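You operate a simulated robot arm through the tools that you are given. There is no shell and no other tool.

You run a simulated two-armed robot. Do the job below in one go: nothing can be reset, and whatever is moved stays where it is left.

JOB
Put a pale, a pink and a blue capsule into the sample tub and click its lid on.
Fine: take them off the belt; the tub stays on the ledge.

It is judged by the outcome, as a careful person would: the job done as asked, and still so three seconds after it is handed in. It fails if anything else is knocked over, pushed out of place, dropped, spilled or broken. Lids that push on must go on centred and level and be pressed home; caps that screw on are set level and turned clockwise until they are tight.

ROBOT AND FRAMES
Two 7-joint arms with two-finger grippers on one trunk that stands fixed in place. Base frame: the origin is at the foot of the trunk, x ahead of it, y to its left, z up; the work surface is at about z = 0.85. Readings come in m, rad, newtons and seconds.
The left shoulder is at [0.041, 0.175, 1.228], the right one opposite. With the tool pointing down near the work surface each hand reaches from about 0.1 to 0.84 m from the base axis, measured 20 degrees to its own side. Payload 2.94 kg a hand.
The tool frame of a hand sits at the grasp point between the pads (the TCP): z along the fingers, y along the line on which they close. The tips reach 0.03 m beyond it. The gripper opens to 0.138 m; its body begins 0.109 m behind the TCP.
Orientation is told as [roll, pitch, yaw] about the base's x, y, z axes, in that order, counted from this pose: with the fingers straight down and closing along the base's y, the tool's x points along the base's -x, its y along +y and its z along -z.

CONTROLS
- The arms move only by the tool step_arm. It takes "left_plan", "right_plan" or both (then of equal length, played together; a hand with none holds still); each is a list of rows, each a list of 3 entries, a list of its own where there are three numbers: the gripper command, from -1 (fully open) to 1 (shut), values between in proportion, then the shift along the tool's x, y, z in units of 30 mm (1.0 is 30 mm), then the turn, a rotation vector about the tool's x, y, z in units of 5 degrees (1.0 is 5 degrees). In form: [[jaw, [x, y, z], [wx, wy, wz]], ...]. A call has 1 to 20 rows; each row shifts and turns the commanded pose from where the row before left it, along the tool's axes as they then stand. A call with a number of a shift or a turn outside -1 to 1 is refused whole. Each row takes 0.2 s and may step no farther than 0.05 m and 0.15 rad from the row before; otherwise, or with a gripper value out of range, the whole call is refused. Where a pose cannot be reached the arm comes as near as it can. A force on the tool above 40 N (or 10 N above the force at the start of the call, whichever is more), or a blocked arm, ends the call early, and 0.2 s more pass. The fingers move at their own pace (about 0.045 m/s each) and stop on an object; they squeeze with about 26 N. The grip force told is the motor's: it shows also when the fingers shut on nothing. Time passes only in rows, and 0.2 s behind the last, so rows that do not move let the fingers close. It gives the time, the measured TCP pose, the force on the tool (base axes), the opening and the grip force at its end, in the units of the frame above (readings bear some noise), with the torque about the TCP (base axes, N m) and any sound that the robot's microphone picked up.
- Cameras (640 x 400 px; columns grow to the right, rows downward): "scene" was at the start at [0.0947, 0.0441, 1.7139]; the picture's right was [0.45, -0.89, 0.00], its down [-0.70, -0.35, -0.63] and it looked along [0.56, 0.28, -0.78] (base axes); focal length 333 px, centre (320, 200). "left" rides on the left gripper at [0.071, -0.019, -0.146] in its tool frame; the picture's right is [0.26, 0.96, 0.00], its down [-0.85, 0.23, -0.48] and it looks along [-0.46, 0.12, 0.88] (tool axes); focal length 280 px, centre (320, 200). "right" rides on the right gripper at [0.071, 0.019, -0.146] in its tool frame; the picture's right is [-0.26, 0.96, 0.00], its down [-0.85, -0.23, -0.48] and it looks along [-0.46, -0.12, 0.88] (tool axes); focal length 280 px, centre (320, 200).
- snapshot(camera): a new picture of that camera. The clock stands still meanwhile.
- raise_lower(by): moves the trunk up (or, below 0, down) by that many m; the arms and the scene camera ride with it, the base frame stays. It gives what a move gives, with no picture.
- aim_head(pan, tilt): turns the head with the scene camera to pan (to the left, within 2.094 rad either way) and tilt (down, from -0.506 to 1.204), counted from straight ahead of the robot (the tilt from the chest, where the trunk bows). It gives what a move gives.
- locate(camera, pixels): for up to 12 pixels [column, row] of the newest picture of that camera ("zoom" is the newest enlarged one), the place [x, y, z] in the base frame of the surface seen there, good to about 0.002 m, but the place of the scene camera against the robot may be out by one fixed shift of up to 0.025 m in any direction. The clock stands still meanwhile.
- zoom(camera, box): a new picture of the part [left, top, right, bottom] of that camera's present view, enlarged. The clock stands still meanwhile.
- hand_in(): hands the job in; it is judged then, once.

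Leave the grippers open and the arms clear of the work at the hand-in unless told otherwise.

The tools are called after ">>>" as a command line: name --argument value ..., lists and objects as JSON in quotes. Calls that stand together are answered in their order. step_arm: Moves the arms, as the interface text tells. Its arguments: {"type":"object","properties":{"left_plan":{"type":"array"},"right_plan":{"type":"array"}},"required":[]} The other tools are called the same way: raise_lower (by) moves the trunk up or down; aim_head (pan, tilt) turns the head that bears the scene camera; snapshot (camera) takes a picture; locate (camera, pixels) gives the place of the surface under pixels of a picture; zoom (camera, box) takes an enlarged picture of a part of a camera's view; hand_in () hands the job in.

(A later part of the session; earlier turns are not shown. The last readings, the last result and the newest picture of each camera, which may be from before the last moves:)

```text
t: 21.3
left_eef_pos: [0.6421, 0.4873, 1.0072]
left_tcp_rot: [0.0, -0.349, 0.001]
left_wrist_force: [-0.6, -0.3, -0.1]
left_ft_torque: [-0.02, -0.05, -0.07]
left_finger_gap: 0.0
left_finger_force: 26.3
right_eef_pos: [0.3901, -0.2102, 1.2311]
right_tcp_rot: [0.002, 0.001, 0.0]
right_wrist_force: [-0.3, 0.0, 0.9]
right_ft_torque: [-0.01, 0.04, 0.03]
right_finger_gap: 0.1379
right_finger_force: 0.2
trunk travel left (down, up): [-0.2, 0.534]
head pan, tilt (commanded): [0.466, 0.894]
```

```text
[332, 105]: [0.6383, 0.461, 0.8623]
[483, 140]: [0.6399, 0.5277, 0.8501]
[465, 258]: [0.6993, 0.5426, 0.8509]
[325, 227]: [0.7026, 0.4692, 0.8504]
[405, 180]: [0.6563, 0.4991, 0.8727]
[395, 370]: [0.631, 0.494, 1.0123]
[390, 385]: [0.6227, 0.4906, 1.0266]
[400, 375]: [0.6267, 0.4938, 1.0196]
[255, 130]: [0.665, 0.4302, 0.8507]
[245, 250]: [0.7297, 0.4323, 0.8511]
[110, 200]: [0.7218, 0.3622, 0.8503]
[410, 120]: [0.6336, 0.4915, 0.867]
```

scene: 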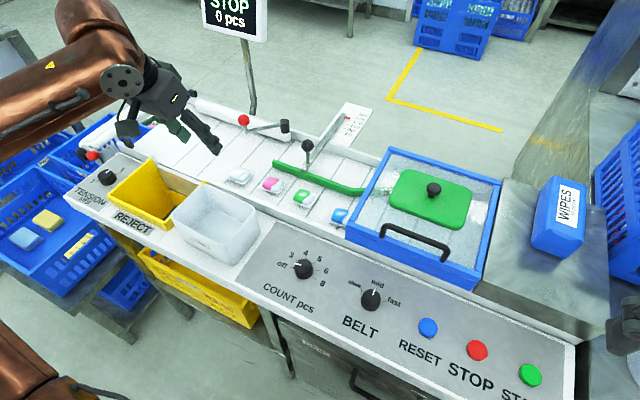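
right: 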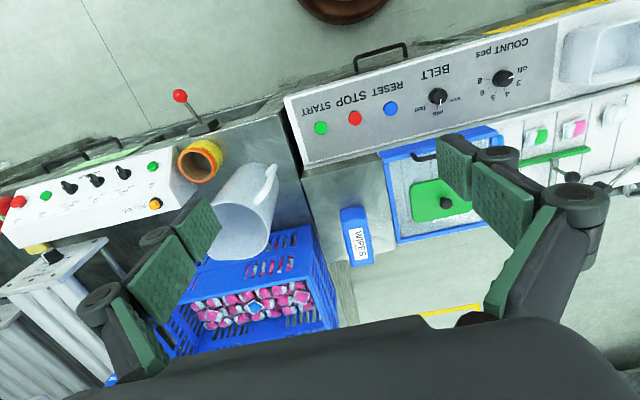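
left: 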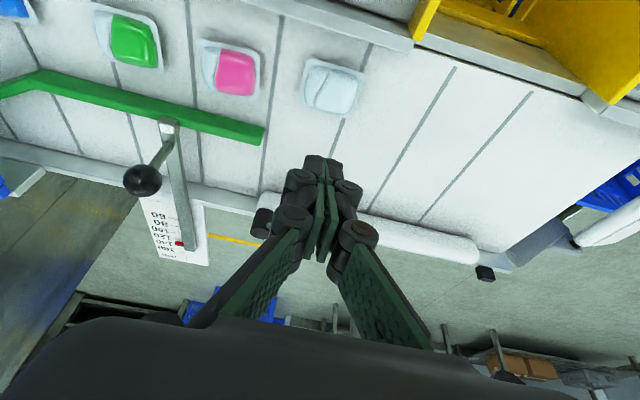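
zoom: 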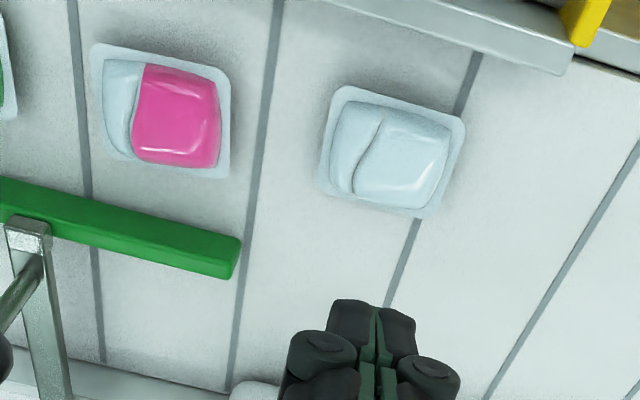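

The flange (widest part) is at z≈0.862, standing off the belt, so the tips must reach below it. I'll re-locate the pale capsule's corners to see whether it shifted.

>>> locate --camera "zoom" --pixels '[[343, 90], [462, 124], [434, 215], [321, 188], [405, 104], [450, 170], [376, 204], [332, 138], [388, 150], [98, 50], [228, 80], [222, 176]]'

>>> locate --camera "scene" --pixels '[[240, 175], [271, 184], [302, 197], [340, 216]]'

```text
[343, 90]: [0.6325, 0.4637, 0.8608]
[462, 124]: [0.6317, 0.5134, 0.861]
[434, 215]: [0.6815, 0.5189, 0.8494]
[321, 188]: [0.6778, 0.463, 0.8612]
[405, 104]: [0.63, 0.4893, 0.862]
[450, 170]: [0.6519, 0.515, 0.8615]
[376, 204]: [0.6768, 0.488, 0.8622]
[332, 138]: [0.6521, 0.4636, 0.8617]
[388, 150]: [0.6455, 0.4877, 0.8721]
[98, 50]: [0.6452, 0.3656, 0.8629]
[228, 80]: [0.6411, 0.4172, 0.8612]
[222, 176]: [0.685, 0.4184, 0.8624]
```

```text
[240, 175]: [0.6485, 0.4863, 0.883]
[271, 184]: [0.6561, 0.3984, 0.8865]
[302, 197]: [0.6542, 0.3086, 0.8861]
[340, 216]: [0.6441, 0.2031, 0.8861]
```

The pale capsule is now centred at (0.6535, 0.489), only 2 mm off its earlier place. I'll open to about 67 mm, then descend to TCP (0.645, 0.489, 0.8835) so that the tips reach below the flange.

>>> step_arm --left_plan '[[0.03, [0, 0, 0], [0, 0, 0]], [0.03, [0, 0, 0], [0, 0, 0]], [0.03, [0, 0, 0], [0, 0, 0]], [0.03, [0, 0, 0], [0, 0, 0]], [0.03, [0, 0, 0], [0, 0, 0]], [0.03, [0.264, 0.011, 0.781], [0, 0, 0]], [0.03, [0.264, 0.011, 0.781], [0, 0, 0]], [0.03, [0.264, 0.011, 0.781], [0, 0, 0]], [0.03, [0.264, 0.011, 0.781], [0, 0, 0]], [0.03, [0.132, 0.006, 0.39], [0, 0, 0]], [0.03, [0.132, 0.006, 0.39], [0, 0, 0]], [0.03, [0, 0, 0], [0, 0, 0]]]'

>>> snapshot --camera "left"

>>> zoom --camera "scene" --box '[190, 140, 290, 210]'

```text
t: 23.9
left_eef_pos: [0.6445, 0.4904, 0.8847]
left_tcp_rot: [0.0, -0.35, 0.0]
left_wrist_force: [-0.4, -0.6, 0.6]
left_ft_torque: [0.03, 0.03, 0.02]
left_finger_gap: 0.0668
left_finger_force: 0.0
right_eef_pos: [0.3905, -0.2106, 1.2308]
right_tcp_rot: [0.002, 0.001, 0.002]
right_wrist_force: [0.3, -0.7, 0.0]
right_ft_torque: [-0.02, -0.03, -0.01]
right_finger_gap: 0.138
right_finger_force: 0.0
trunk travel left (down, up): [-0.2, 0.534]
head pan, tilt (commanded): [0.466, 0.894]
```

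```text
taken
```

left: 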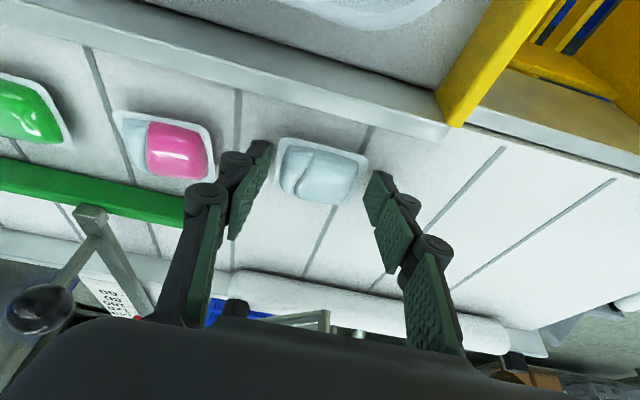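

```text
5.71 times, centred on (240, 175) of scene
```

zoom: 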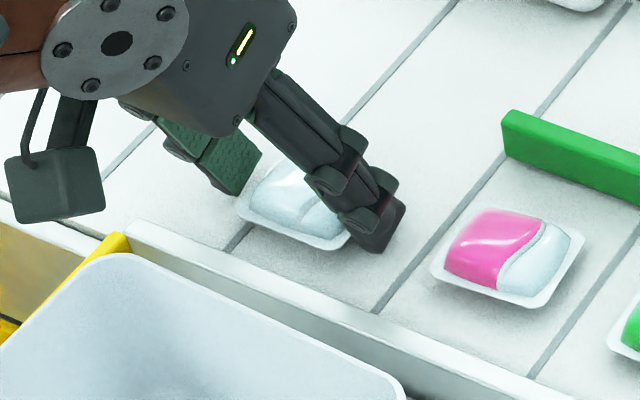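

Let me check where the pads lie relative to the capsule by locating tip points and the capsule's edges.

>>> zoom --camera "left" --box '[200, 110, 440, 260]'

>>> locate --camera "zoom" --pixels '[[185, 95], [180, 110], [165, 150], [120, 250], [100, 330], [465, 170], [480, 200], [510, 230], [225, 75], [440, 128], [395, 245], [215, 205]]'

```text
2.67 times, centred on (320, 185) of left
```

zoom: 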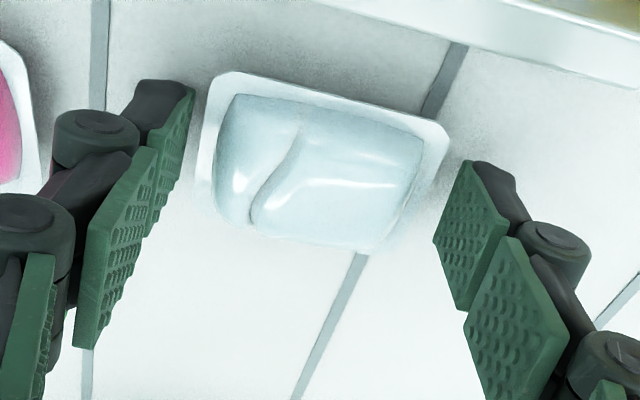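

```text
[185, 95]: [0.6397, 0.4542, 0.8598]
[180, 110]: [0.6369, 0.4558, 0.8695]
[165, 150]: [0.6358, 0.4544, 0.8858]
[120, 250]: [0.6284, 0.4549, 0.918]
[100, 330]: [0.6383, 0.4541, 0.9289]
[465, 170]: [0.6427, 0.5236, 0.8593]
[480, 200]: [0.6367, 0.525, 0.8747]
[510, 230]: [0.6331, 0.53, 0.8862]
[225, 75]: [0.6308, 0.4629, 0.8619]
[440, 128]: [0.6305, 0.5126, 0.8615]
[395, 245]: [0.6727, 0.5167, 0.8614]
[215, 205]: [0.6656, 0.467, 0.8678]
```

>>> locate --camera "zoom" --pixels '[[190, 87], [193, 92], [188, 90], [191, 100], [170, 83], [140, 90], [462, 162], [470, 162], [458, 175], [490, 165], [508, 178], [436, 240]]'

```text
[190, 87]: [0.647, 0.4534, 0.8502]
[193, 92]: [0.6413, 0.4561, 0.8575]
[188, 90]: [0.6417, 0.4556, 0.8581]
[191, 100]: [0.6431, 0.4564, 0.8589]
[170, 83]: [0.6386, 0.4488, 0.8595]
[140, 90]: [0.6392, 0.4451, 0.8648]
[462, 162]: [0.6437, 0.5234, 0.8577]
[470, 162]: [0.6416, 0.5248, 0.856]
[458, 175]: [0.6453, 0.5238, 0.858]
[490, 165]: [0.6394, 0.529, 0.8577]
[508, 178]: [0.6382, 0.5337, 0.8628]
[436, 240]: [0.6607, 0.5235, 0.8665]
```

The tips end at z≈0.857 at the rear and 0.866 at the front, i.e. level with the flange – too shallow (tips reach only about 24 mm beyond the TCP at this opening). I'll reduce the tilt to 15° and go about 5 mm lower.

>>> step_arm --left_plan '[[0.03, [0, 0, 0], [0, 0.5, 0]], [0.03, [0, 0, 0], [0, 0.5, 0]], [0.03, [0.03, 0, 0.09], [0, 0, 0]], [0.03, [0.02, 0, 0.08], [0, 0, 0]], [0.03, [0, 0, 0], [0, 0, 0]]]'

>>> zoom --camera "left" --box '[200, 110, 440, 260]'

```text
t: 25.1
left_eef_pos: [0.6438, 0.4917, 0.881]
left_tcp_rot: [-0.001, -0.264, -0.001]
left_wrist_force: [-2.5, 1.6, 7.0]
left_ft_torque: [0.25, 0.07, 0.08]
left_finger_gap: 0.0673
left_finger_force: 0.4
right_eef_pos: [0.3897, -0.2091, 1.2307]
right_tcp_rot: [0.001, 0.0, 0.0]
right_wrist_force: [-0.7, 0.2, 0.3]
right_ft_torque: [-0.03, 0.02, 0.02]
right_finger_gap: 0.1378
right_finger_force: 0.2
trunk travel left (down, up): [-0.2, 0.534]
head pan, tilt (commanded): [0.466, 0.894]
```

```text
2.67 times, centred on (320, 185) of left
```

zoom: 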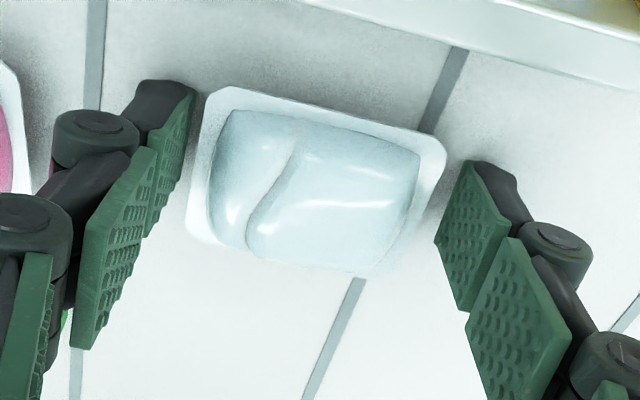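

The wrist reads 7 N upward, so a tip is just touching the belt. I'll ease up 1.5 mm, close, and lift slowly by 25 mm, checking the gap after.

>>> step_arm --left_plan '[[0.03, [-0.013, -0.05, -0.048], [0, 0, 0]], [0.3, [0, 0, 0], [0, 0, 0]], [1, [0, 0, 0], [0, 0, 0]], [1, [0, 0, 0], [0, 0, 0]], [1, [0, 0, 0], [0, 0, 0]], [1, [0, 0, 0], [0, 0, 0]]]'

>>> zoom --camera "left" --box '[200, 110, 440, 260]'

```text
t: 26.5
left_eef_pos: [0.6448, 0.4869, 0.8818]
left_tcp_rot: [0.0, -0.263, 0.0]
left_wrist_force: [-1.3, -0.9, 8.7]
left_ft_torque: [-0.15, 0.06, 0.01]
left_finger_gap: 0.0483
left_finger_force: 26.2
right_eef_pos: [0.39, -0.2105, 1.2309]
right_tcp_rot: [-0.001, 0.001, -0.001]
right_wrist_force: [-0.2, -0.8, -1.0]
right_ft_torque: [-0.03, 0.01, -0.02]
right_finger_gap: 0.138
right_finger_force: 0.1
trunk travel left (down, up): [-0.2, 0.534]
head pan, tilt (commanded): [0.466, 0.894]
```

```text
2.67 times, centred on (320, 185) of left
```

zoom: 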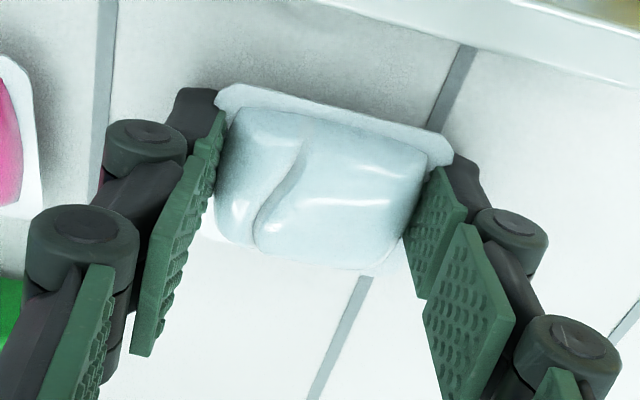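

Gripped at 48.3 mm. Slow lift of 25 mm to test the hold.

>>> step_arm --left_plan '[[1, [-0.02, 0, -0.08], [0, 0, 0]], [1, [-0.04, 0, -0.16], [0, 0, 0]], [1, [-0.06, 0, -0.24], [0, 0, 0]], [1, [-0.06, 0, -0.24], [0, 0, 0]], [1, [0, 0, 0], [0, 0, 0]]]'

>>> zoom --camera "left" --box '[200, 110, 440, 260]'

```text
t: 27.7
left_eef_pos: [0.6447, 0.4876, 0.9026]
left_tcp_rot: [-0.001, -0.261, 0.0]
left_wrist_force: [0.3, 0.1, -0.1]
left_ft_torque: [0.04, 0.01, 0.01]
left_finger_gap: 0.0485
left_finger_force: 26.1
right_eef_pos: [0.3912, -0.2086, 1.2297]
right_tcp_rot: [0.001, 0.002, 0.001]
right_wrist_force: [-0.7, -0.6, -0.6]
right_ft_torque: [0.04, 0.02, -0.01]
right_finger_gap: 0.1379
right_finger_force: 0.1
trunk travel left (down, up): [-0.2, 0.534]
head pan, tilt (commanded): [0.466, 0.894]
```

```text
2.67 times, centred on (320, 185) of left
```

zoom: 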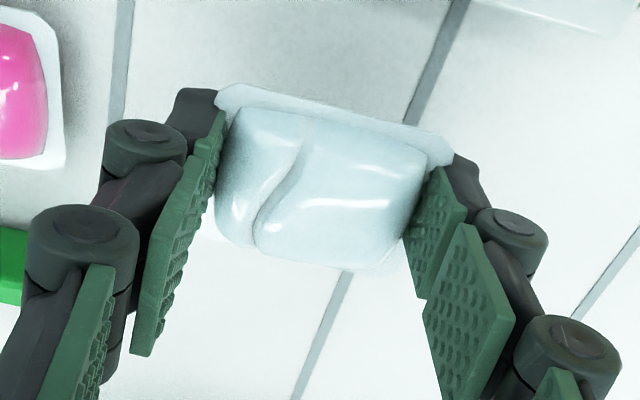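

The capsule is held (gap 48.5 mm) and moves with the hand. I'll lift to z≈1.0 and carry it over the tub to about (0.501, 0.409).

>>> step_arm --left_plan '[[1, [-0.144, 0, -0.537], [0, 0, 0]], [1, [-0.144, 0, -0.537], [0, 0, 0]], [1, [-0.144, 0, -0.537], [0, 0, 0]], [1, [-0.144, 0, -0.537], [0, 0, 0]], [1, [-0.144, 0, -0.537], [0, 0, 0]], [1, [-0.144, 0, -0.537], [0, 0, 0]], [1, [0.579, -0.3275, -0.155], [0, 0, 0]], [1, [0.579, -0.3275, -0.155], [0, 0, 0]], [1, [0.579, -0.3275, -0.155], [0, 0, 0]], [1, [0.579, -0.3275, -0.155], [0, 0, 0]], [1, [0.579, -0.3275, -0.155], [0, 0, 0]], [1, [0.579, -0.3275, -0.155], [0, 0, 0]], [1, [0.579, -0.3275, -0.155], [0, 0, 0]], [1, [0.579, -0.3275, -0.155], [0, 0, 0]]]'

>>> snapshot --camera "left"

>>> zoom --camera "scene" --box '[100, 60, 340, 280]'

```text
t: 30.7
left_eef_pos: [0.4999, 0.4102, 1.0025]
left_tcp_rot: [0.001, -0.262, 0.002]
left_wrist_force: [0.7, -0.6, -0.7]
left_ft_torque: [0.02, 0.03, 0.02]
left_finger_gap: 0.0484
left_finger_force: 25.8
right_eef_pos: [0.3897, -0.2088, 1.2321]
right_tcp_rot: [-0.001, 0.001, 0.0]
right_wrist_force: [0.6, -0.7, 0.1]
right_ft_torque: [0.01, 0.0, -0.01]
right_finger_gap: 0.138
right_finger_force: 0.1
trunk travel left (down, up): [-0.2, 0.534]
head pan, tilt (commanded): [0.466, 0.894]
```

```text
taken
```

left: 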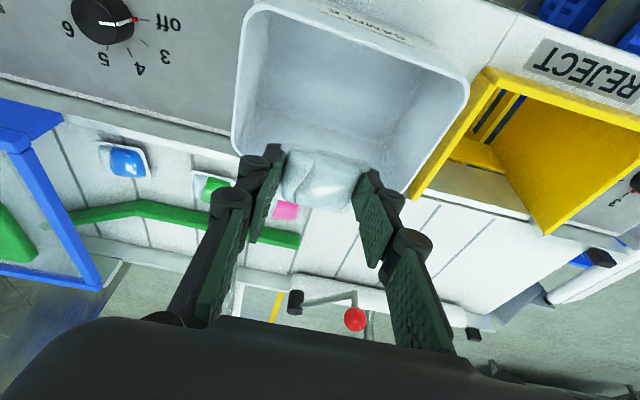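

```text
1.82 times, centred on (220, 170) of scene
```

zoom: 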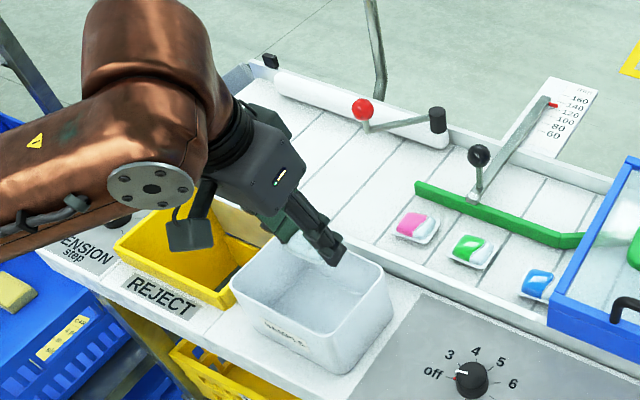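

The capsule is over the tub. I'll check the tub's rim in the hand camera before lowering.

>>> zoom --camera "left" --box '[210, 0, 490, 220]'

>>> locate --camera "zoom" --pixels '[[75, 130], [70, 190], [55, 290], [560, 230], [540, 270], [460, 380], [85, 40], [300, 50], [450, 110], [300, 200], [100, 300], [440, 300]]'

```text
1.82 times, centred on (350, 110) of left
```

zoom: 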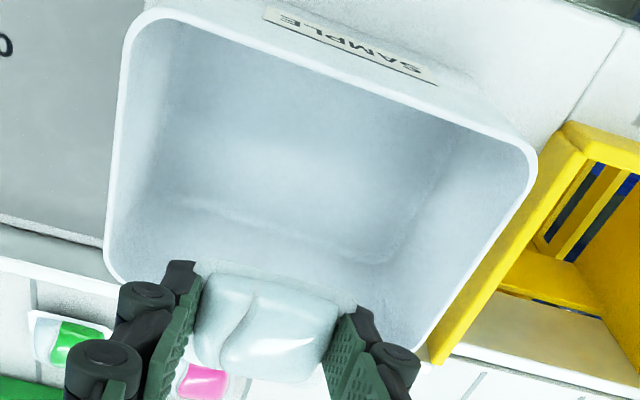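

```text
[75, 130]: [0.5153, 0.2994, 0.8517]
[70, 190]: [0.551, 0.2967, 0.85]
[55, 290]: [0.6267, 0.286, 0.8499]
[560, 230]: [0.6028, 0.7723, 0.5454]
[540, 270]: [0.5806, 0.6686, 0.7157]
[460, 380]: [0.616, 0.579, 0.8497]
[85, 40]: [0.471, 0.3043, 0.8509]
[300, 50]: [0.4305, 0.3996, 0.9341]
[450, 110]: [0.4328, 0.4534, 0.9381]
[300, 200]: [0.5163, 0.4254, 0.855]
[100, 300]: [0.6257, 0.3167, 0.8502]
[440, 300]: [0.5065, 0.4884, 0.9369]
```

>>> locate --camera "zoom" --pixels '[[115, 130], [110, 200], [106, 255], [533, 175], [512, 215], [470, 280], [135, 20], [300, 57], [400, 90], [520, 145], [115, 278], [440, 325]]'

```text
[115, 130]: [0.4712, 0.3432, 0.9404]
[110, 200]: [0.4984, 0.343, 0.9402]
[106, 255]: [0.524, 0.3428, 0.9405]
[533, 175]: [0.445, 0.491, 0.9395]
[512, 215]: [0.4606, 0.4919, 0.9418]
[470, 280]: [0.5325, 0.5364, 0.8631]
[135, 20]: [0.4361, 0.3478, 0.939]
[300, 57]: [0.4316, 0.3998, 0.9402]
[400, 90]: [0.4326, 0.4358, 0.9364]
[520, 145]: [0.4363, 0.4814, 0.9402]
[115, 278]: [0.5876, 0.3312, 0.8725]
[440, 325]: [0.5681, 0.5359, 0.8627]
```

The rim spans y 0.343–0.492 with the front edge at x 0.431 and height 0.940, and the tub is square to the base. Lowering the capsule to just above the tub floor (TCP z≈0.889).

>>> step_arm --left_plan '[[1, [0.16, 0.01, 0.52], [0, 0, 0]], [1, [0.16, 0.01, 0.52], [0, 0, 0]], [1, [0.16, 0.01, 0.52], [0, 0, 0]], [1, [0.16, 0.01, 0.52], [0, 0, 0]], [1, [0.16, 0.01, 0.52], [0, 0, 0]], [1, [0.16, 0.01, 0.52], [0, 0, 0]], [1, [0.16, 0.01, 0.52], [0, 0, 0]], [1, [0, 0, 0], [0, 0, 0]]]'

>>> snapshot --camera "left"

>>> zoom --camera "scene" --box '[100, 100, 300, 280]'

```text
t: 32.5
left_eef_pos: [0.4964, 0.4106, 0.8887]
left_tcp_rot: [-0.002, -0.261, 0.002]
left_wrist_force: [-0.6, 0.1, 0.5]
left_ft_torque: [-0.01, -0.04, 0.01]
left_finger_gap: 0.0485
left_finger_force: 26.0
right_eef_pos: [0.3902, -0.21, 1.2317]
right_tcp_rot: [0.003, 0.002, 0.001]
right_wrist_force: [-0.8, -0.6, -0.3]
right_ft_torque: [0.03, -0.01, 0.01]
right_finger_gap: 0.1381
right_finger_force: 0.0
trunk travel left (down, up): [-0.2, 0.534]
head pan, tilt (commanded): [0.466, 0.894]
```

```text
taken
```

left: 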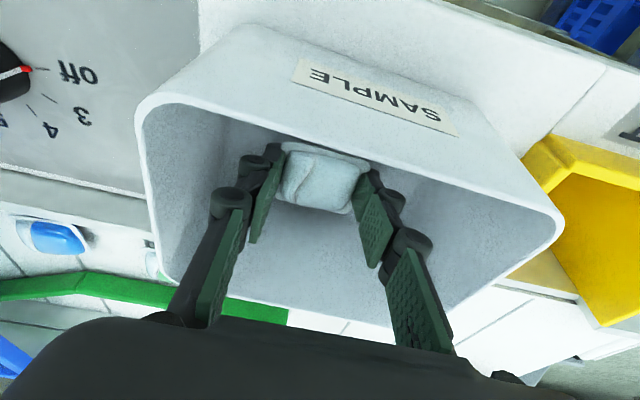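

```text
2.22 times, centred on (200, 190) of scene
```

zoom: 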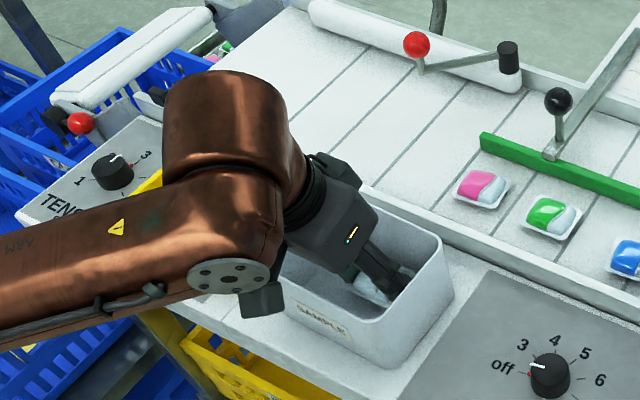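

The capsule is about 2 mm above the floor. I'll lower 1.5 mm and open to about 66 mm to release, then rise straight out.

>>> step_arm --left_plan '[[1, [0.013, 0, 0.048], [0, 0, 0]], [0.6, [0, 0, 0], [0, 0, 0]], [0.05, [0, 0, 0], [0, 0, 0]], [0.05, [0, 0, 0], [0, 0, 0]], [0.05, [0, 0, 0], [0, 0, 0]]]'

>>> snapshot --camera "left"

```text
t: 33.7
left_eef_pos: [0.496, 0.4111, 0.888]
left_tcp_rot: [0.001, -0.263, 0.0]
left_wrist_force: [0.2, 0.6, 0.1]
left_ft_torque: [-0.01, 0.01, -0.01]
left_finger_gap: 0.0657
left_finger_force: 0.1
right_eef_pos: [0.3915, -0.2096, 1.2308]
right_tcp_rot: [0.002, 0.001, 0.001]
right_wrist_force: [-0.2, 0.3, 0.6]
right_ft_torque: [0.01, -0.02, 0.02]
right_finger_gap: 0.138
right_finger_force: 0.0
trunk travel left (down, up): [-0.2, 0.534]
head pan, tilt (commanded): [0.466, 0.894]
```

```text
taken
```

left: 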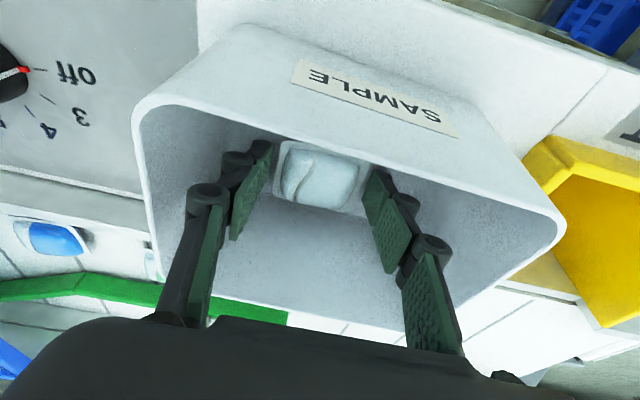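

Released; the capsule lies flat in the tub. I'll rise straight out, then move to above the pink capsule (centre about (0.664, 0.392)).

>>> step_arm --left_plan '[[0.05, [-0.187, 0, -0.698], [0, 0, 0]], [0.05, [-0.187, 0, -0.698], [0, 0, 0]], [0.05, [-0.187, 0, -0.698], [0, 0, 0]], [0.05, [-0.187, 0, -0.698], [0, 0, 0]], [0.05, [-0.187, 0, -0.698], [0, 0, 0]], [0.05, [-0.187, 0, -0.698], [0, 0, 0]], [0.03, [-0.781, -0.106, 0.497], [0, 0, 0]], [0.03, [-0.781, -0.106, 0.497], [0, 0, 0]], [0.03, [-0.781, -0.106, 0.497], [0, 0, 0]], [0.03, [-0.781, -0.106, 0.497], [0, 0, 0]], [0.03, [-0.781, -0.106, 0.497], [0, 0, 0]], [0.03, [-0.781, -0.106, 0.497], [0, 0, 0]], [0.03, [0, 0, 0], [0, 0, 0]]]'

>>> snapshot --camera "left"

>>> zoom --camera "left" --box '[200, 20, 440, 200]'

```text
t: 36.5
left_eef_pos: [0.6531, 0.3931, 0.9686]
left_tcp_rot: [0.001, -0.263, 0.002]
left_wrist_force: [-0.3, 0.0, -0.5]
left_ft_torque: [-0.01, -0.01, 0.0]
left_finger_gap: 0.0669
left_finger_force: 0.1
right_eef_pos: [0.389, -0.2102, 1.2323]
right_tcp_rot: [0.002, 0.0, 0.001]
right_wrist_force: [0.6, 0.6, 0.8]
right_ft_torque: [-0.03, -0.02, -0.02]
right_finger_gap: 0.1383
right_finger_force: 0.1
trunk travel left (down, up): [-0.2, 0.534]
head pan, tilt (commanded): [0.466, 0.894]
```

```text
taken
```

left: 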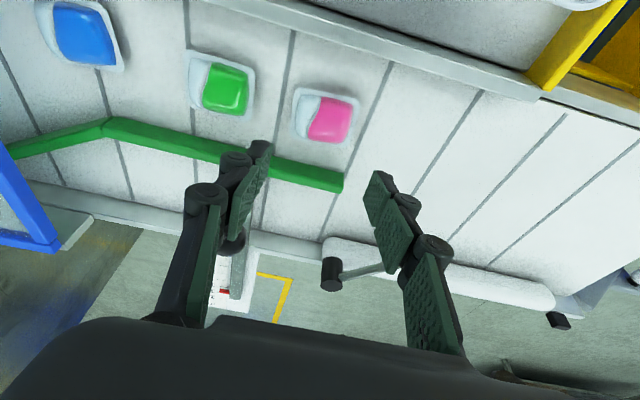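

```text
2.22 times, centred on (320, 110) of left
```

zoom: 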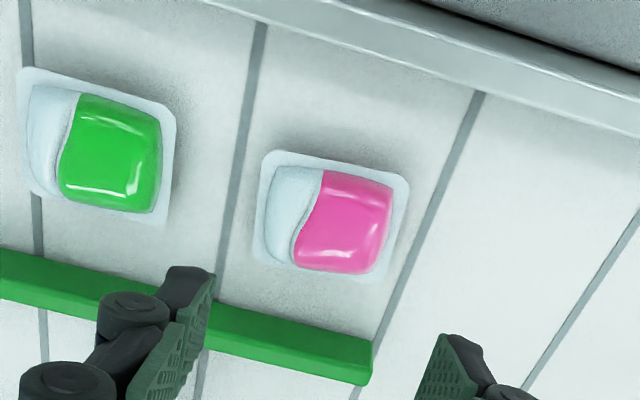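

>>> locate --camera "zoom" --pixels '[[336, 163], [400, 230], [322, 271], [263, 200], [270, 153], [407, 184], [385, 272], [258, 252], [330, 220], [168, 150], [170, 108], [155, 210]]'

```text
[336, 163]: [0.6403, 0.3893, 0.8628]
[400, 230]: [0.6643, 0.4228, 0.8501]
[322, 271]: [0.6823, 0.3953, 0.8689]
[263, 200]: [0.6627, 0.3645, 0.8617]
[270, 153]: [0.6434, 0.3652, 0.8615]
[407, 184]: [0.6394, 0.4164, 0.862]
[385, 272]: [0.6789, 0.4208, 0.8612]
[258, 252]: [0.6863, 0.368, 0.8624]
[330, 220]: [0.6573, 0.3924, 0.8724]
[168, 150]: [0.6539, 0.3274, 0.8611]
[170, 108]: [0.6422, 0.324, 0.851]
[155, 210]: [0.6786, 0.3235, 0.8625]
```

The pink capsule is centred at about (0.663, 0.393), turned about 4°. I'll turn the hand 4° to match and descend to TCP (0.654, 0.393, 0.8825).

>>> step_arm --left_plan '[[0.03, [0, 0, 0], [0, 0, -0.8]], [0.03, [0.141, 0, 0.557], [0, 0, 0]], [0.03, [0.141, 0, 0.557], [0, 0, 0]], [0.03, [0.141, 0, 0.557], [0, 0, 0]], [0.03, [0.141, 0, 0.557], [0, 0, 0]], [0.03, [0.1, 0, 0.35], [0, 0, 0]], [0.03, [0.041, 0, 0.17], [0, 0, 0]], [0.03, [0, 0, 0], [0, 0, 0]]]'

>>> zoom --camera "left" --box '[160, 90, 440, 265]'

>>> zoom --camera "scene" --box '[190, 130, 350, 240]'

```text
t: 38.3
left_eef_pos: [0.6551, 0.3913, 0.8829]
left_tcp_rot: [-0.02, -0.261, 0.074]
left_wrist_force: [-0.2, 1.1, -1.0]
left_ft_torque: [0.0, -0.03, -0.03]
left_finger_gap: 0.0667
left_finger_force: 0.1
right_eef_pos: [0.3907, -0.2093, 1.23]
right_tcp_rot: [0.0, 0.001, 0.0]
right_wrist_force: [-0.5, 0.7, -0.5]
right_ft_torque: [-0.02, 0.0, -0.02]
right_finger_gap: 0.138
right_finger_force: 0.0
trunk travel left (down, up): [-0.2, 0.534]
head pan, tilt (commanded): [0.466, 0.894]
```

```text
2.29 times, centred on (300, 178) of left
```

zoom: 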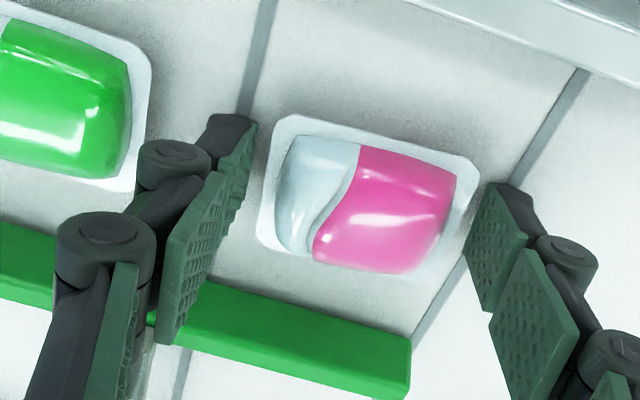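

```text
3.64 times, centred on (270, 185) of scene
```

zoom: 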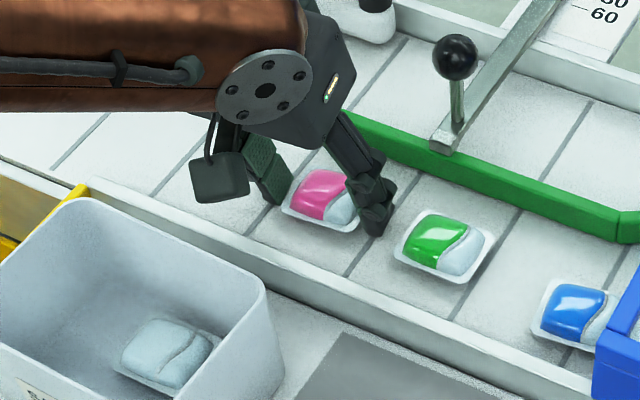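

The fingers are astride the pink capsule, clear of the green one. Lowering 1 mm and closing.

>>> step_arm --left_plan '[[0.03, [0.01, 0.03, 0.035], [0, 0, 0]], [0.4, [0, 0, 0], [0, 0, 0]], [1, [0, 0, 0], [0, 0, 0]], [1, [0, 0, 0], [0, 0, 0]], [1, [0, 0, 0], [0, 0, 0]], [1, [0, 0, 0], [0, 0, 0]]]'

>>> step_arm --left_plan '[[1, [-0.02, 0, -0.08], [0, 0, 0]], [1, [-0.04, 0, -0.16], [0, 0, 0]], [1, [-0.06, 0, -0.24], [0, 0, 0]], [1, [-0.06, 0, -0.24], [0, 0, 0]], [1, [0, 0, 0], [0, 0, 0]]]'

>>> zoom --camera "left" --box '[160, 90, 440, 265]'

```text
t: 39.7
left_eef_pos: [0.6535, 0.3937, 0.8809]
left_tcp_rot: [-0.017, -0.264, 0.074]
left_wrist_force: [2.2, 13.8, 14.8]
left_ft_torque: [0.84, 0.06, -0.09]
left_finger_gap: 0.0488
left_finger_force: 25.7
right_eef_pos: [0.3913, -0.21, 1.2314]
right_tcp_rot: [0.002, 0.001, -0.001]
right_wrist_force: [-0.5, 0.7, 0.3]
right_ft_torque: [0.0, -0.03, 0.02]
right_finger_gap: 0.138
right_finger_force: 0.0
trunk travel left (down, up): [-0.2, 0.534]
head pan, tilt (commanded): [0.466, 0.894]
```

```text
t: 40.9
left_eef_pos: [0.6546, 0.3915, 0.9032]
left_tcp_rot: [-0.018, -0.26, 0.072]
left_wrist_force: [0.0, -0.1, -0.6]
left_ft_torque: [-0.03, 0.01, -0.01]
left_finger_gap: 0.0484
left_finger_force: 26.1
right_eef_pos: [0.3904, -0.2098, 1.23]
right_tcp_rot: [0.0, 0.002, -0.001]
right_wrist_force: [-0.7, -0.6, -0.4]
right_ft_torque: [-0.02, 0.04, 0.02]
right_finger_gap: 0.1382
right_finger_force: 0.1
trunk travel left (down, up): [-0.2, 0.534]
head pan, tilt (commanded): [0.466, 0.894]
```

```text
2.29 times, centred on (300, 178) of left
```

zoom: 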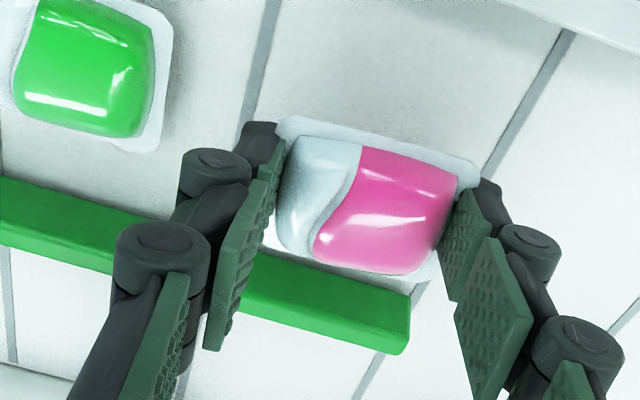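

The pink capsule is held. I'll lift, square the hand's yaw, carry to the front half of the tub, and set the hand upright there so that it fits in front of the pale one.

>>> step_arm --left_plan '[[1, [-0.144, 0, -0.537], [0, 0, 0]], [1, [-0.144, 0, -0.537], [0, 0, 0]], [1, [-0.144, 0, -0.537], [0, 0, 0]], [1, [-0.144, 0, -0.537], [0, 0, 0]], [1, [-0.144, 0, -0.537], [0, 0, 0]], [1, [-0.144, 0, -0.637], [0, 0, 0]], [1, [0, 0, 0], [0, 0, 0.8]], [1, [0.698, 0.072, -0.187], [0, 0, 0]], [1, [0.698, 0.072, -0.187], [0, 0, 0]], [1, [0.698, 0.072, -0.187], [0, 0, 0]], [1, [0.698, 0.072, -0.187], [0, 0, 0]], [1, [0.698, 0.072, -0.187], [0, 0, 0]], [1, [0.698, 0.072, -0.187], [0, 0, 0]], [1, [0.698, 0.072, -0.187], [0, 0, 0]], [1, [0.698, 0.072, -0.187], [0, 0, 0]], [1, [0.698, 0.072, -0.187], [0, 0, 0]], [1, [0, 0, 0], [0, 1, 0]], [1, [0, 0, 0], [0, 1, 0]], [1, [0, 0, 0], [0, 1, 0]]]'

>>> snapshot --camera "left"

>>> zoom --camera "scene" --box '[100, 60, 340, 280]'

```text
t: 44.9
left_eef_pos: [0.4591, 0.4138, 1.0093]
left_tcp_rot: [0.001, -0.001, 0.0]
left_wrist_force: [0.2, -1.2, -0.1]
left_ft_torque: [0.05, 0.03, 0.02]
left_finger_gap: 0.0482
left_finger_force: 26.2
right_eef_pos: [0.3914, -0.2114, 1.2305]
right_tcp_rot: [0.002, -0.002, 0.0]
right_wrist_force: [0.2, -0.2, -0.3]
right_ft_torque: [0.07, 0.02, 0.02]
right_finger_gap: 0.1379
right_finger_force: 0.0
trunk travel left (down, up): [-0.2, 0.534]
head pan, tilt (commanded): [0.466, 0.894]
```

```text
taken
```

left: 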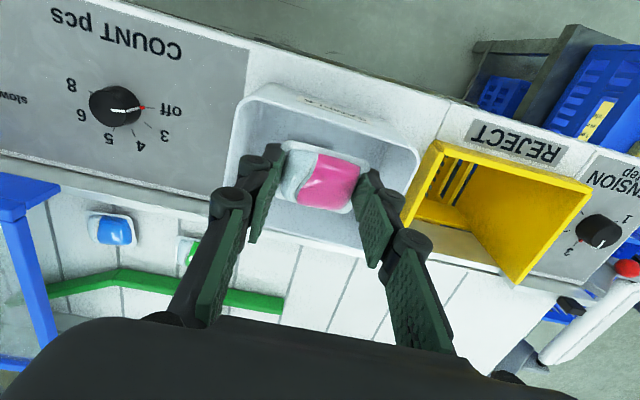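

```text
1.82 times, centred on (220, 170) of scene
```

zoom: 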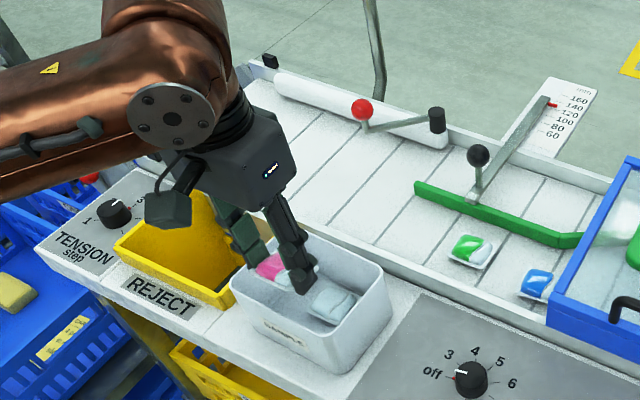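

Hand upright at (0.459, 0.414, 1.009), pink held. Lowering into the front half of the tub to z≈0.898.

>>> step_arm --left_plan '[[1, [0, 0, 0.5], [0, 0, 0]], [1, [0, 0, 0.5], [0, 0, 0]], [1, [0, 0, 0.5], [0, 0, 0]], [1, [0, 0, 0.5], [0, 0, 0]], [1, [0, 0, 0.5], [0, 0, 0]], [1, [0, 0, 0.5], [0, 0, 0]], [1, [0, 0, 0.4], [0, 0, 0]], [1, [0, 0, 0.3], [0, 0, 0]], [1, [0, 0, 0], [0, 0, 0]]]'

>>> snapshot --camera "left"

>>> zoom --camera "scene" --box '[130, 120, 300, 260]'

```text
t: 46.9
left_eef_pos: [0.459, 0.4149, 0.8952]
left_tcp_rot: [0.0, -0.001, 0.0]
left_wrist_force: [0.5, 0.0, 0.6]
left_ft_torque: [-0.04, 0.01, 0.01]
left_finger_gap: 0.0485
left_finger_force: 25.7
right_eef_pos: [0.3906, -0.211, 1.2302]
right_tcp_rot: [0.002, 0.002, 0.001]
right_wrist_force: [0.0, -0.4, -0.5]
right_ft_torque: [-0.05, 0.0, 0.0]
right_finger_gap: 0.1377
right_finger_force: 0.0
trunk travel left (down, up): [-0.2, 0.534]
head pan, tilt (commanded): [0.466, 0.894]
```

```text
taken
```

left: 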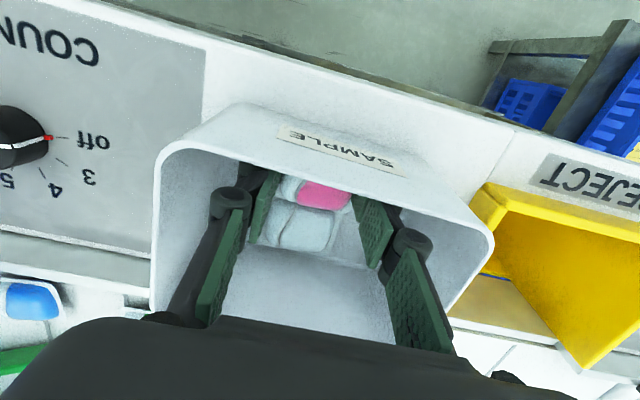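

```text
2.86 times, centred on (215, 190) of scene
```

zoom: 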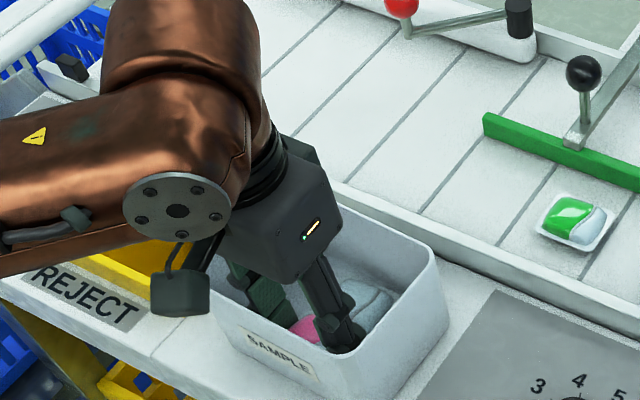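

Pink sits next to the pale capsule, just above the floor and with no contact force. Opening to release it, then rising straight out.

>>> step_arm --left_plan '[[0.6, [0, 0, 0], [0, 0, 0]], [0.1, [0, 0, 0], [0, 0, 0]], [0.1, [0, 0, 0], [0, 0, 0]], [0.1, [0, 0, 0], [0, 0, 0]], [0.1, [0, 0, -0.4], [0, 0, 0]], [0.1, [0, 0, -0.7], [0, 0, 0]], [0.1, [0, 0, -0.9], [0, 0, 0]], [0.1, [0, 0, -0.9], [0, 0, 0]], [0.1, [0, 0, -0.9], [0, 0, 0]], [0.1, [0, 0, -0.9], [0, 0, 0]]]'

>>> snapshot --camera "left"

>>> zoom --camera "scene" --box '[130, 120, 400, 260]'

```text
t: 49.1
left_eef_pos: [0.4591, 0.4136, 1.0366]
left_tcp_rot: [0.001, 0.0, 0.0]
left_wrist_force: [0.2, 0.3, -0.6]
left_ft_torque: [0.02, -0.03, 0.0]
left_finger_gap: 0.062
left_finger_force: 0.1
right_eef_pos: [0.39, -0.2114, 1.2309]
right_tcp_rot: [0.002, 0.001, 0.0]
right_wrist_force: [-0.1, 0.2, 0.5]
right_ft_torque: [0.02, -0.03, 0.02]
right_finger_gap: 0.1379
right_finger_force: 0.1
trunk travel left (down, up): [-0.2, 0.534]
head pan, tilt (commanded): [0.466, 0.894]
```

```text
taken
```

left: 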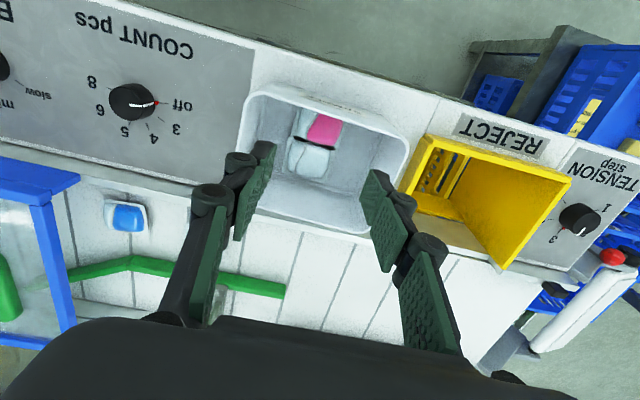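

```text
2.37 times, centred on (265, 190) of scene
```

zoom: 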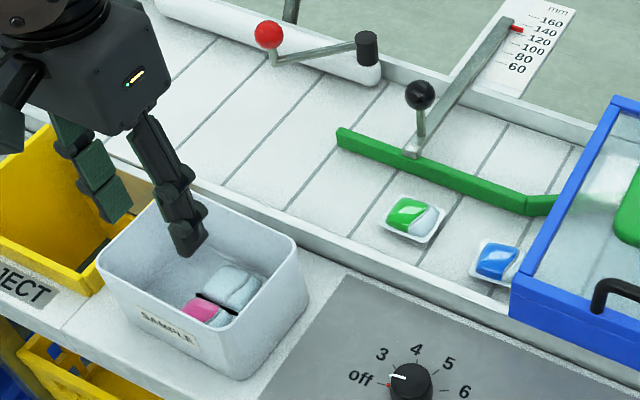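

Pale and pink lie side by side in the tub. Blue sits close to the guard, so I'll grip it along x instead: move to above it at a safe height first, then turn the hand by 90°.

>>> step_arm --left_plan '[[0.1, [-0.5, -0.875, -0.125], [0, 0, 0]], [0.1, [-0.5, -0.875, -0.125], [0, 0, 0]], [0.1, [-0.5, -0.875, -0.125], [0, 0, 0]], [0.1, [-0.5, -0.875, -0.125], [0, 0, 0]], [0.1, [-0.5, -0.875, -0.125], [0, 0, 0]], [0.1, [-0.5, -0.875, -0.125], [0, 0, 0]], [0.1, [-0.5, -0.875, -0.125], [0, 0, 0]], [0.1, [-0.5, -0.875, -0.125], [0, 0, 0]], [0.1, [0, 0, 0], [0, 0, 0]]]'

>>> snapshot --camera "left"

>>> zoom --camera "left" --box '[120, 60, 440, 260]'

```text
t: 51.1
left_eef_pos: [0.5741, 0.214, 1.0656]
left_tcp_rot: [0.0, -0.003, 0.002]
left_wrist_force: [0.1, 0.8, -0.6]
left_ft_torque: [0.03, 0.01, -0.02]
left_finger_gap: 0.0622
left_finger_force: 0.0
left hand out of reach, approached as far as the arm can: row 8
right_eef_pos: [0.3894, -0.2103, 1.2308]
right_tcp_rot: [0.002, -0.002, 0.001]
right_wrist_force: [0.8, 0.8, 1.1]
right_ft_torque: [0.04, -0.03, -0.01]
right_finger_gap: 0.138
right_finger_force: 0.0
trunk travel left (down, up): [-0.2, 0.534]
head pan, tilt (commanded): [0.466, 0.894]
```

```text
taken
```

left: 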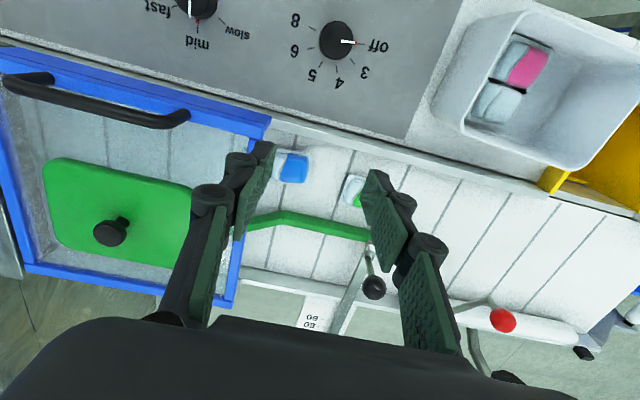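

```text
2.00 times, centred on (280, 160) of left
```

zoom: 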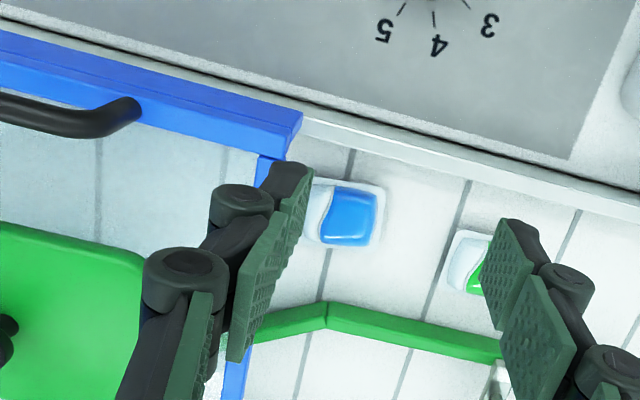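

The arm runs short of reach when the hand is high with the trunk this low. I'll raise the trunk 0.12 m (the hand rides up to a safe height), then turn the hand 90°.

>>> raise_lower --by 0.12

>>> step_arm --left_plan '[[0.1, [0, 0, 0], [0, 0, 1]], [0.1, [0, 0, 0], [0, 0, 1]], [0.1, [0, 0, 0], [0, 0, 1]], [0.1, [0, 0, 0], [0, 0, 1]], [0.1, [0, 0, 0], [0, 0, 1]], [0.1, [0, 0, 0], [0, 0, 1]], [0.1, [0, 0, 0], [0, 0, 1]], [0.1, [0, 0, 0], [0, 0, 1]], [0.1, [0, 0, 0], [0, 0, 1]], [0.1, [0, 0, 0], [0, 0, 1]], [0.1, [0, 0, 0], [0, 0, 1]], [0.1, [0, 0, 0], [0, 0, 1]], [0.1, [0, 0, 0], [0, 0, 1]], [0.1, [0, 0, 0], [0, 0, 1]], [0.1, [0, 0, 0], [0, 0, 1]], [0.1, [0, 0, 0], [0, 0, 1]], [0.1, [0, 0, 0], [0, 0, 1]], [0.1, [0, 0, 0], [0, 0, 1]]]'

>>> snapshot --camera "left"

>>> snapshot --camera "scene"

```text
t: 52.6
left_eef_pos: [0.5341, 0.2135, 1.2343]
left_tcp_rot: [0.001, -0.098, 0.002]
left_wrist_force: [-0.5, -0.1, -0.6]
left_ft_torque: [-0.02, 0.0, 0.0]
left_finger_gap: 0.0623
left_finger_force: 0.1
right_eef_pos: [0.3905, -0.2101, 1.3497]
right_tcp_rot: [0.0, 0.002, 0.0]
right_wrist_force: [0.4, -0.3, -0.4]
right_ft_torque: [0.0, 0.01, -0.01]
right_finger_gap: 0.1376
right_finger_force: 0.0
trunk travel left (down, up): [-0.32, 0.414]
head pan, tilt (commanded): [0.466, 0.894]
```

```text
t: 56.4
left_eef_pos: [0.5329, 0.2144, 1.2356]
left_tcp_rot: [0.099, -0.001, -1.571]
left_wrist_force: [0.7, 0.5, 0.0]
left_ft_torque: [0.0, 0.01, 0.02]
left_finger_gap: 0.062
left_finger_force: 0.0
right_eef_pos: [0.3908, -0.2106, 1.3507]
right_tcp_rot: [0.002, 0.001, 0.0]
right_wrist_force: [0.3, -0.2, -0.1]
right_ft_torque: [0.01, -0.02, 0.02]
right_finger_gap: 0.1382
right_finger_force: 0.1
trunk travel left (down, up): [-0.32, 0.414]
head pan, tilt (commanded): [0.466, 0.894]
```

```text
taken
```

left: 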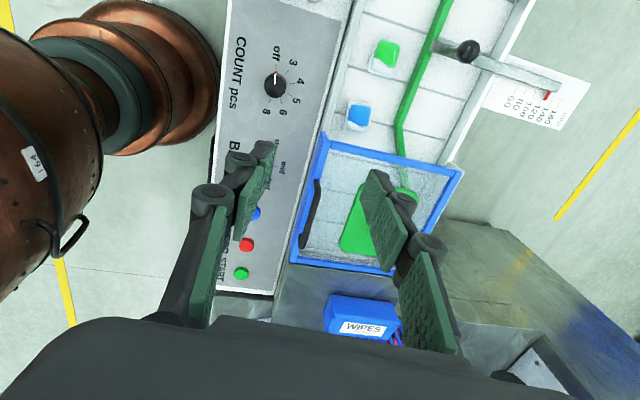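

```text
taken
```

scene: 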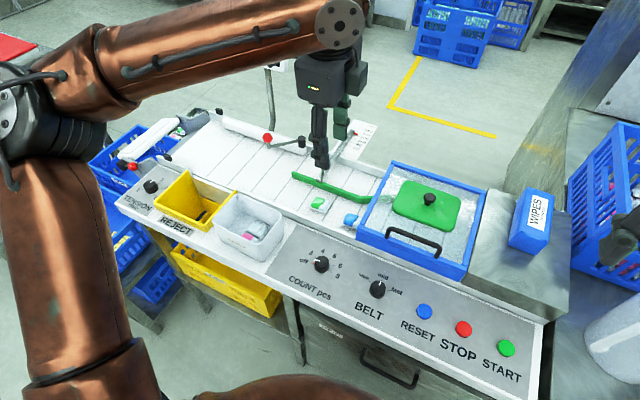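

The hand is turned (fingers now close along x) but keeps a small 5.7° tilt. I'll level it, then move toward above the blue capsule at about (0.645, 0.191, 0.98).

>>> step_arm --left_plan '[[0.1, [0, 0, 0], [0.57, 0, 0]], [0.1, [0, 0, 0], [0.57, 0, 0]], [0.1, [-0.096, 0.3, 0.95], [0, 0, 0]], [0.1, [-0.096, 0.3, 0.95], [0, 0, 0]], [0.1, [-0.096, 0.3, 0.95], [0, 0, 0]], [0.1, [-0.096, 0.3, 0.95], [0, 0, 0]], [0.1, [-0.096, 0.5, 0.95], [0, 0, 0]], [0.1, [-0.096, 0.6, 0.95], [0, 0, 0]], [0.1, [-0.096, 0.6, 0.95], [0, 0, 0]], [0.1, [-0.096, 0.6, 0.95], [0, 0, 0]], [0.1, [0, 0.23, 0.9], [0, 0, 0]], [0.1, [0, 0, 0], [0, 0, 0]]]'

>>> snapshot --camera "left"

>>> snapshot --camera "scene"

```text
t: 59.0
left_eef_pos: [0.5847, 0.2522, 1.0444]
left_tcp_rot: [0.004, -0.004, -1.571]
left_wrist_force: [-0.9, -0.2, 0.4]
left_ft_torque: [0.02, 0.0, 0.0]
left_finger_gap: 0.0621
left_finger_force: 0.2
left hand out of reach, approached as far as the arm can: row 1, 2, 7, 8, 9, 10
right_eef_pos: [0.3904, -0.2097, 1.3506]
right_tcp_rot: [0.001, 0.0, -0.002]
right_wrist_force: [-0.4, -0.1, -0.5]
right_ft_torque: [-0.01, -0.04, 0.01]
right_finger_gap: 0.1378
right_finger_force: 0.0
trunk travel left (down, up): [-0.32, 0.414]
head pan, tilt (commanded): [0.466, 0.894]
```

```text
taken
```

left: 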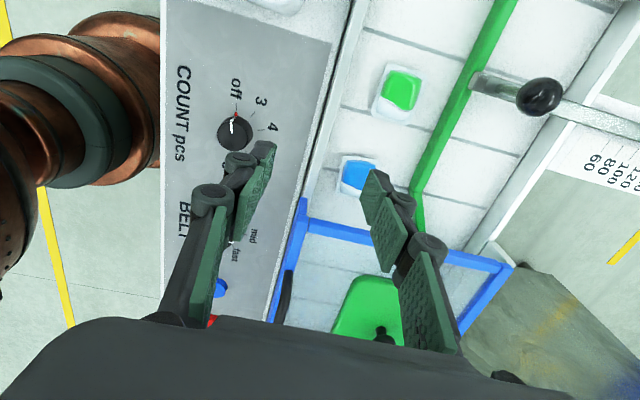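

```text
taken
```

scene: 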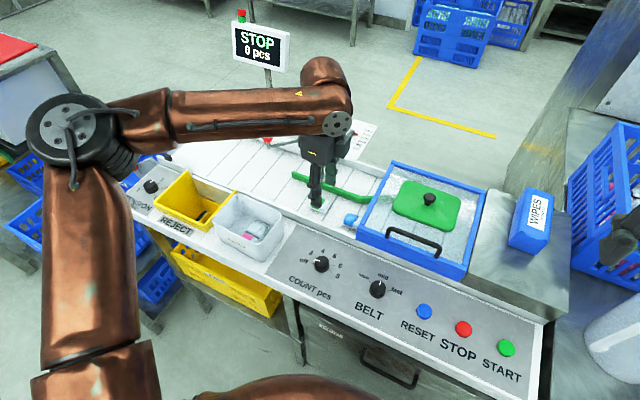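

The hand stopped at (0.585, 0.252, 1.044), short of the target. To understand the arm's configuration, I'll locate the elbow and wrist in the scene picture.

>>> locate --camera "scene" --pixels '[[65, 125], [75, 300], [50, 390], [170, 110], [250, 105], [335, 122], [318, 150], [100, 180], [323, 68]]'

```text
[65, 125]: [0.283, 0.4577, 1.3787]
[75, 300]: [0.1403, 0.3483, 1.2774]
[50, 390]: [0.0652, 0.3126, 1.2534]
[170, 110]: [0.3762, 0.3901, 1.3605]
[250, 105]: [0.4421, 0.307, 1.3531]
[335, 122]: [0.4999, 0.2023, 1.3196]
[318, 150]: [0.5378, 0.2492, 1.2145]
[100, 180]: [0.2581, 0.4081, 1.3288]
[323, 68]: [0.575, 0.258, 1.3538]
```

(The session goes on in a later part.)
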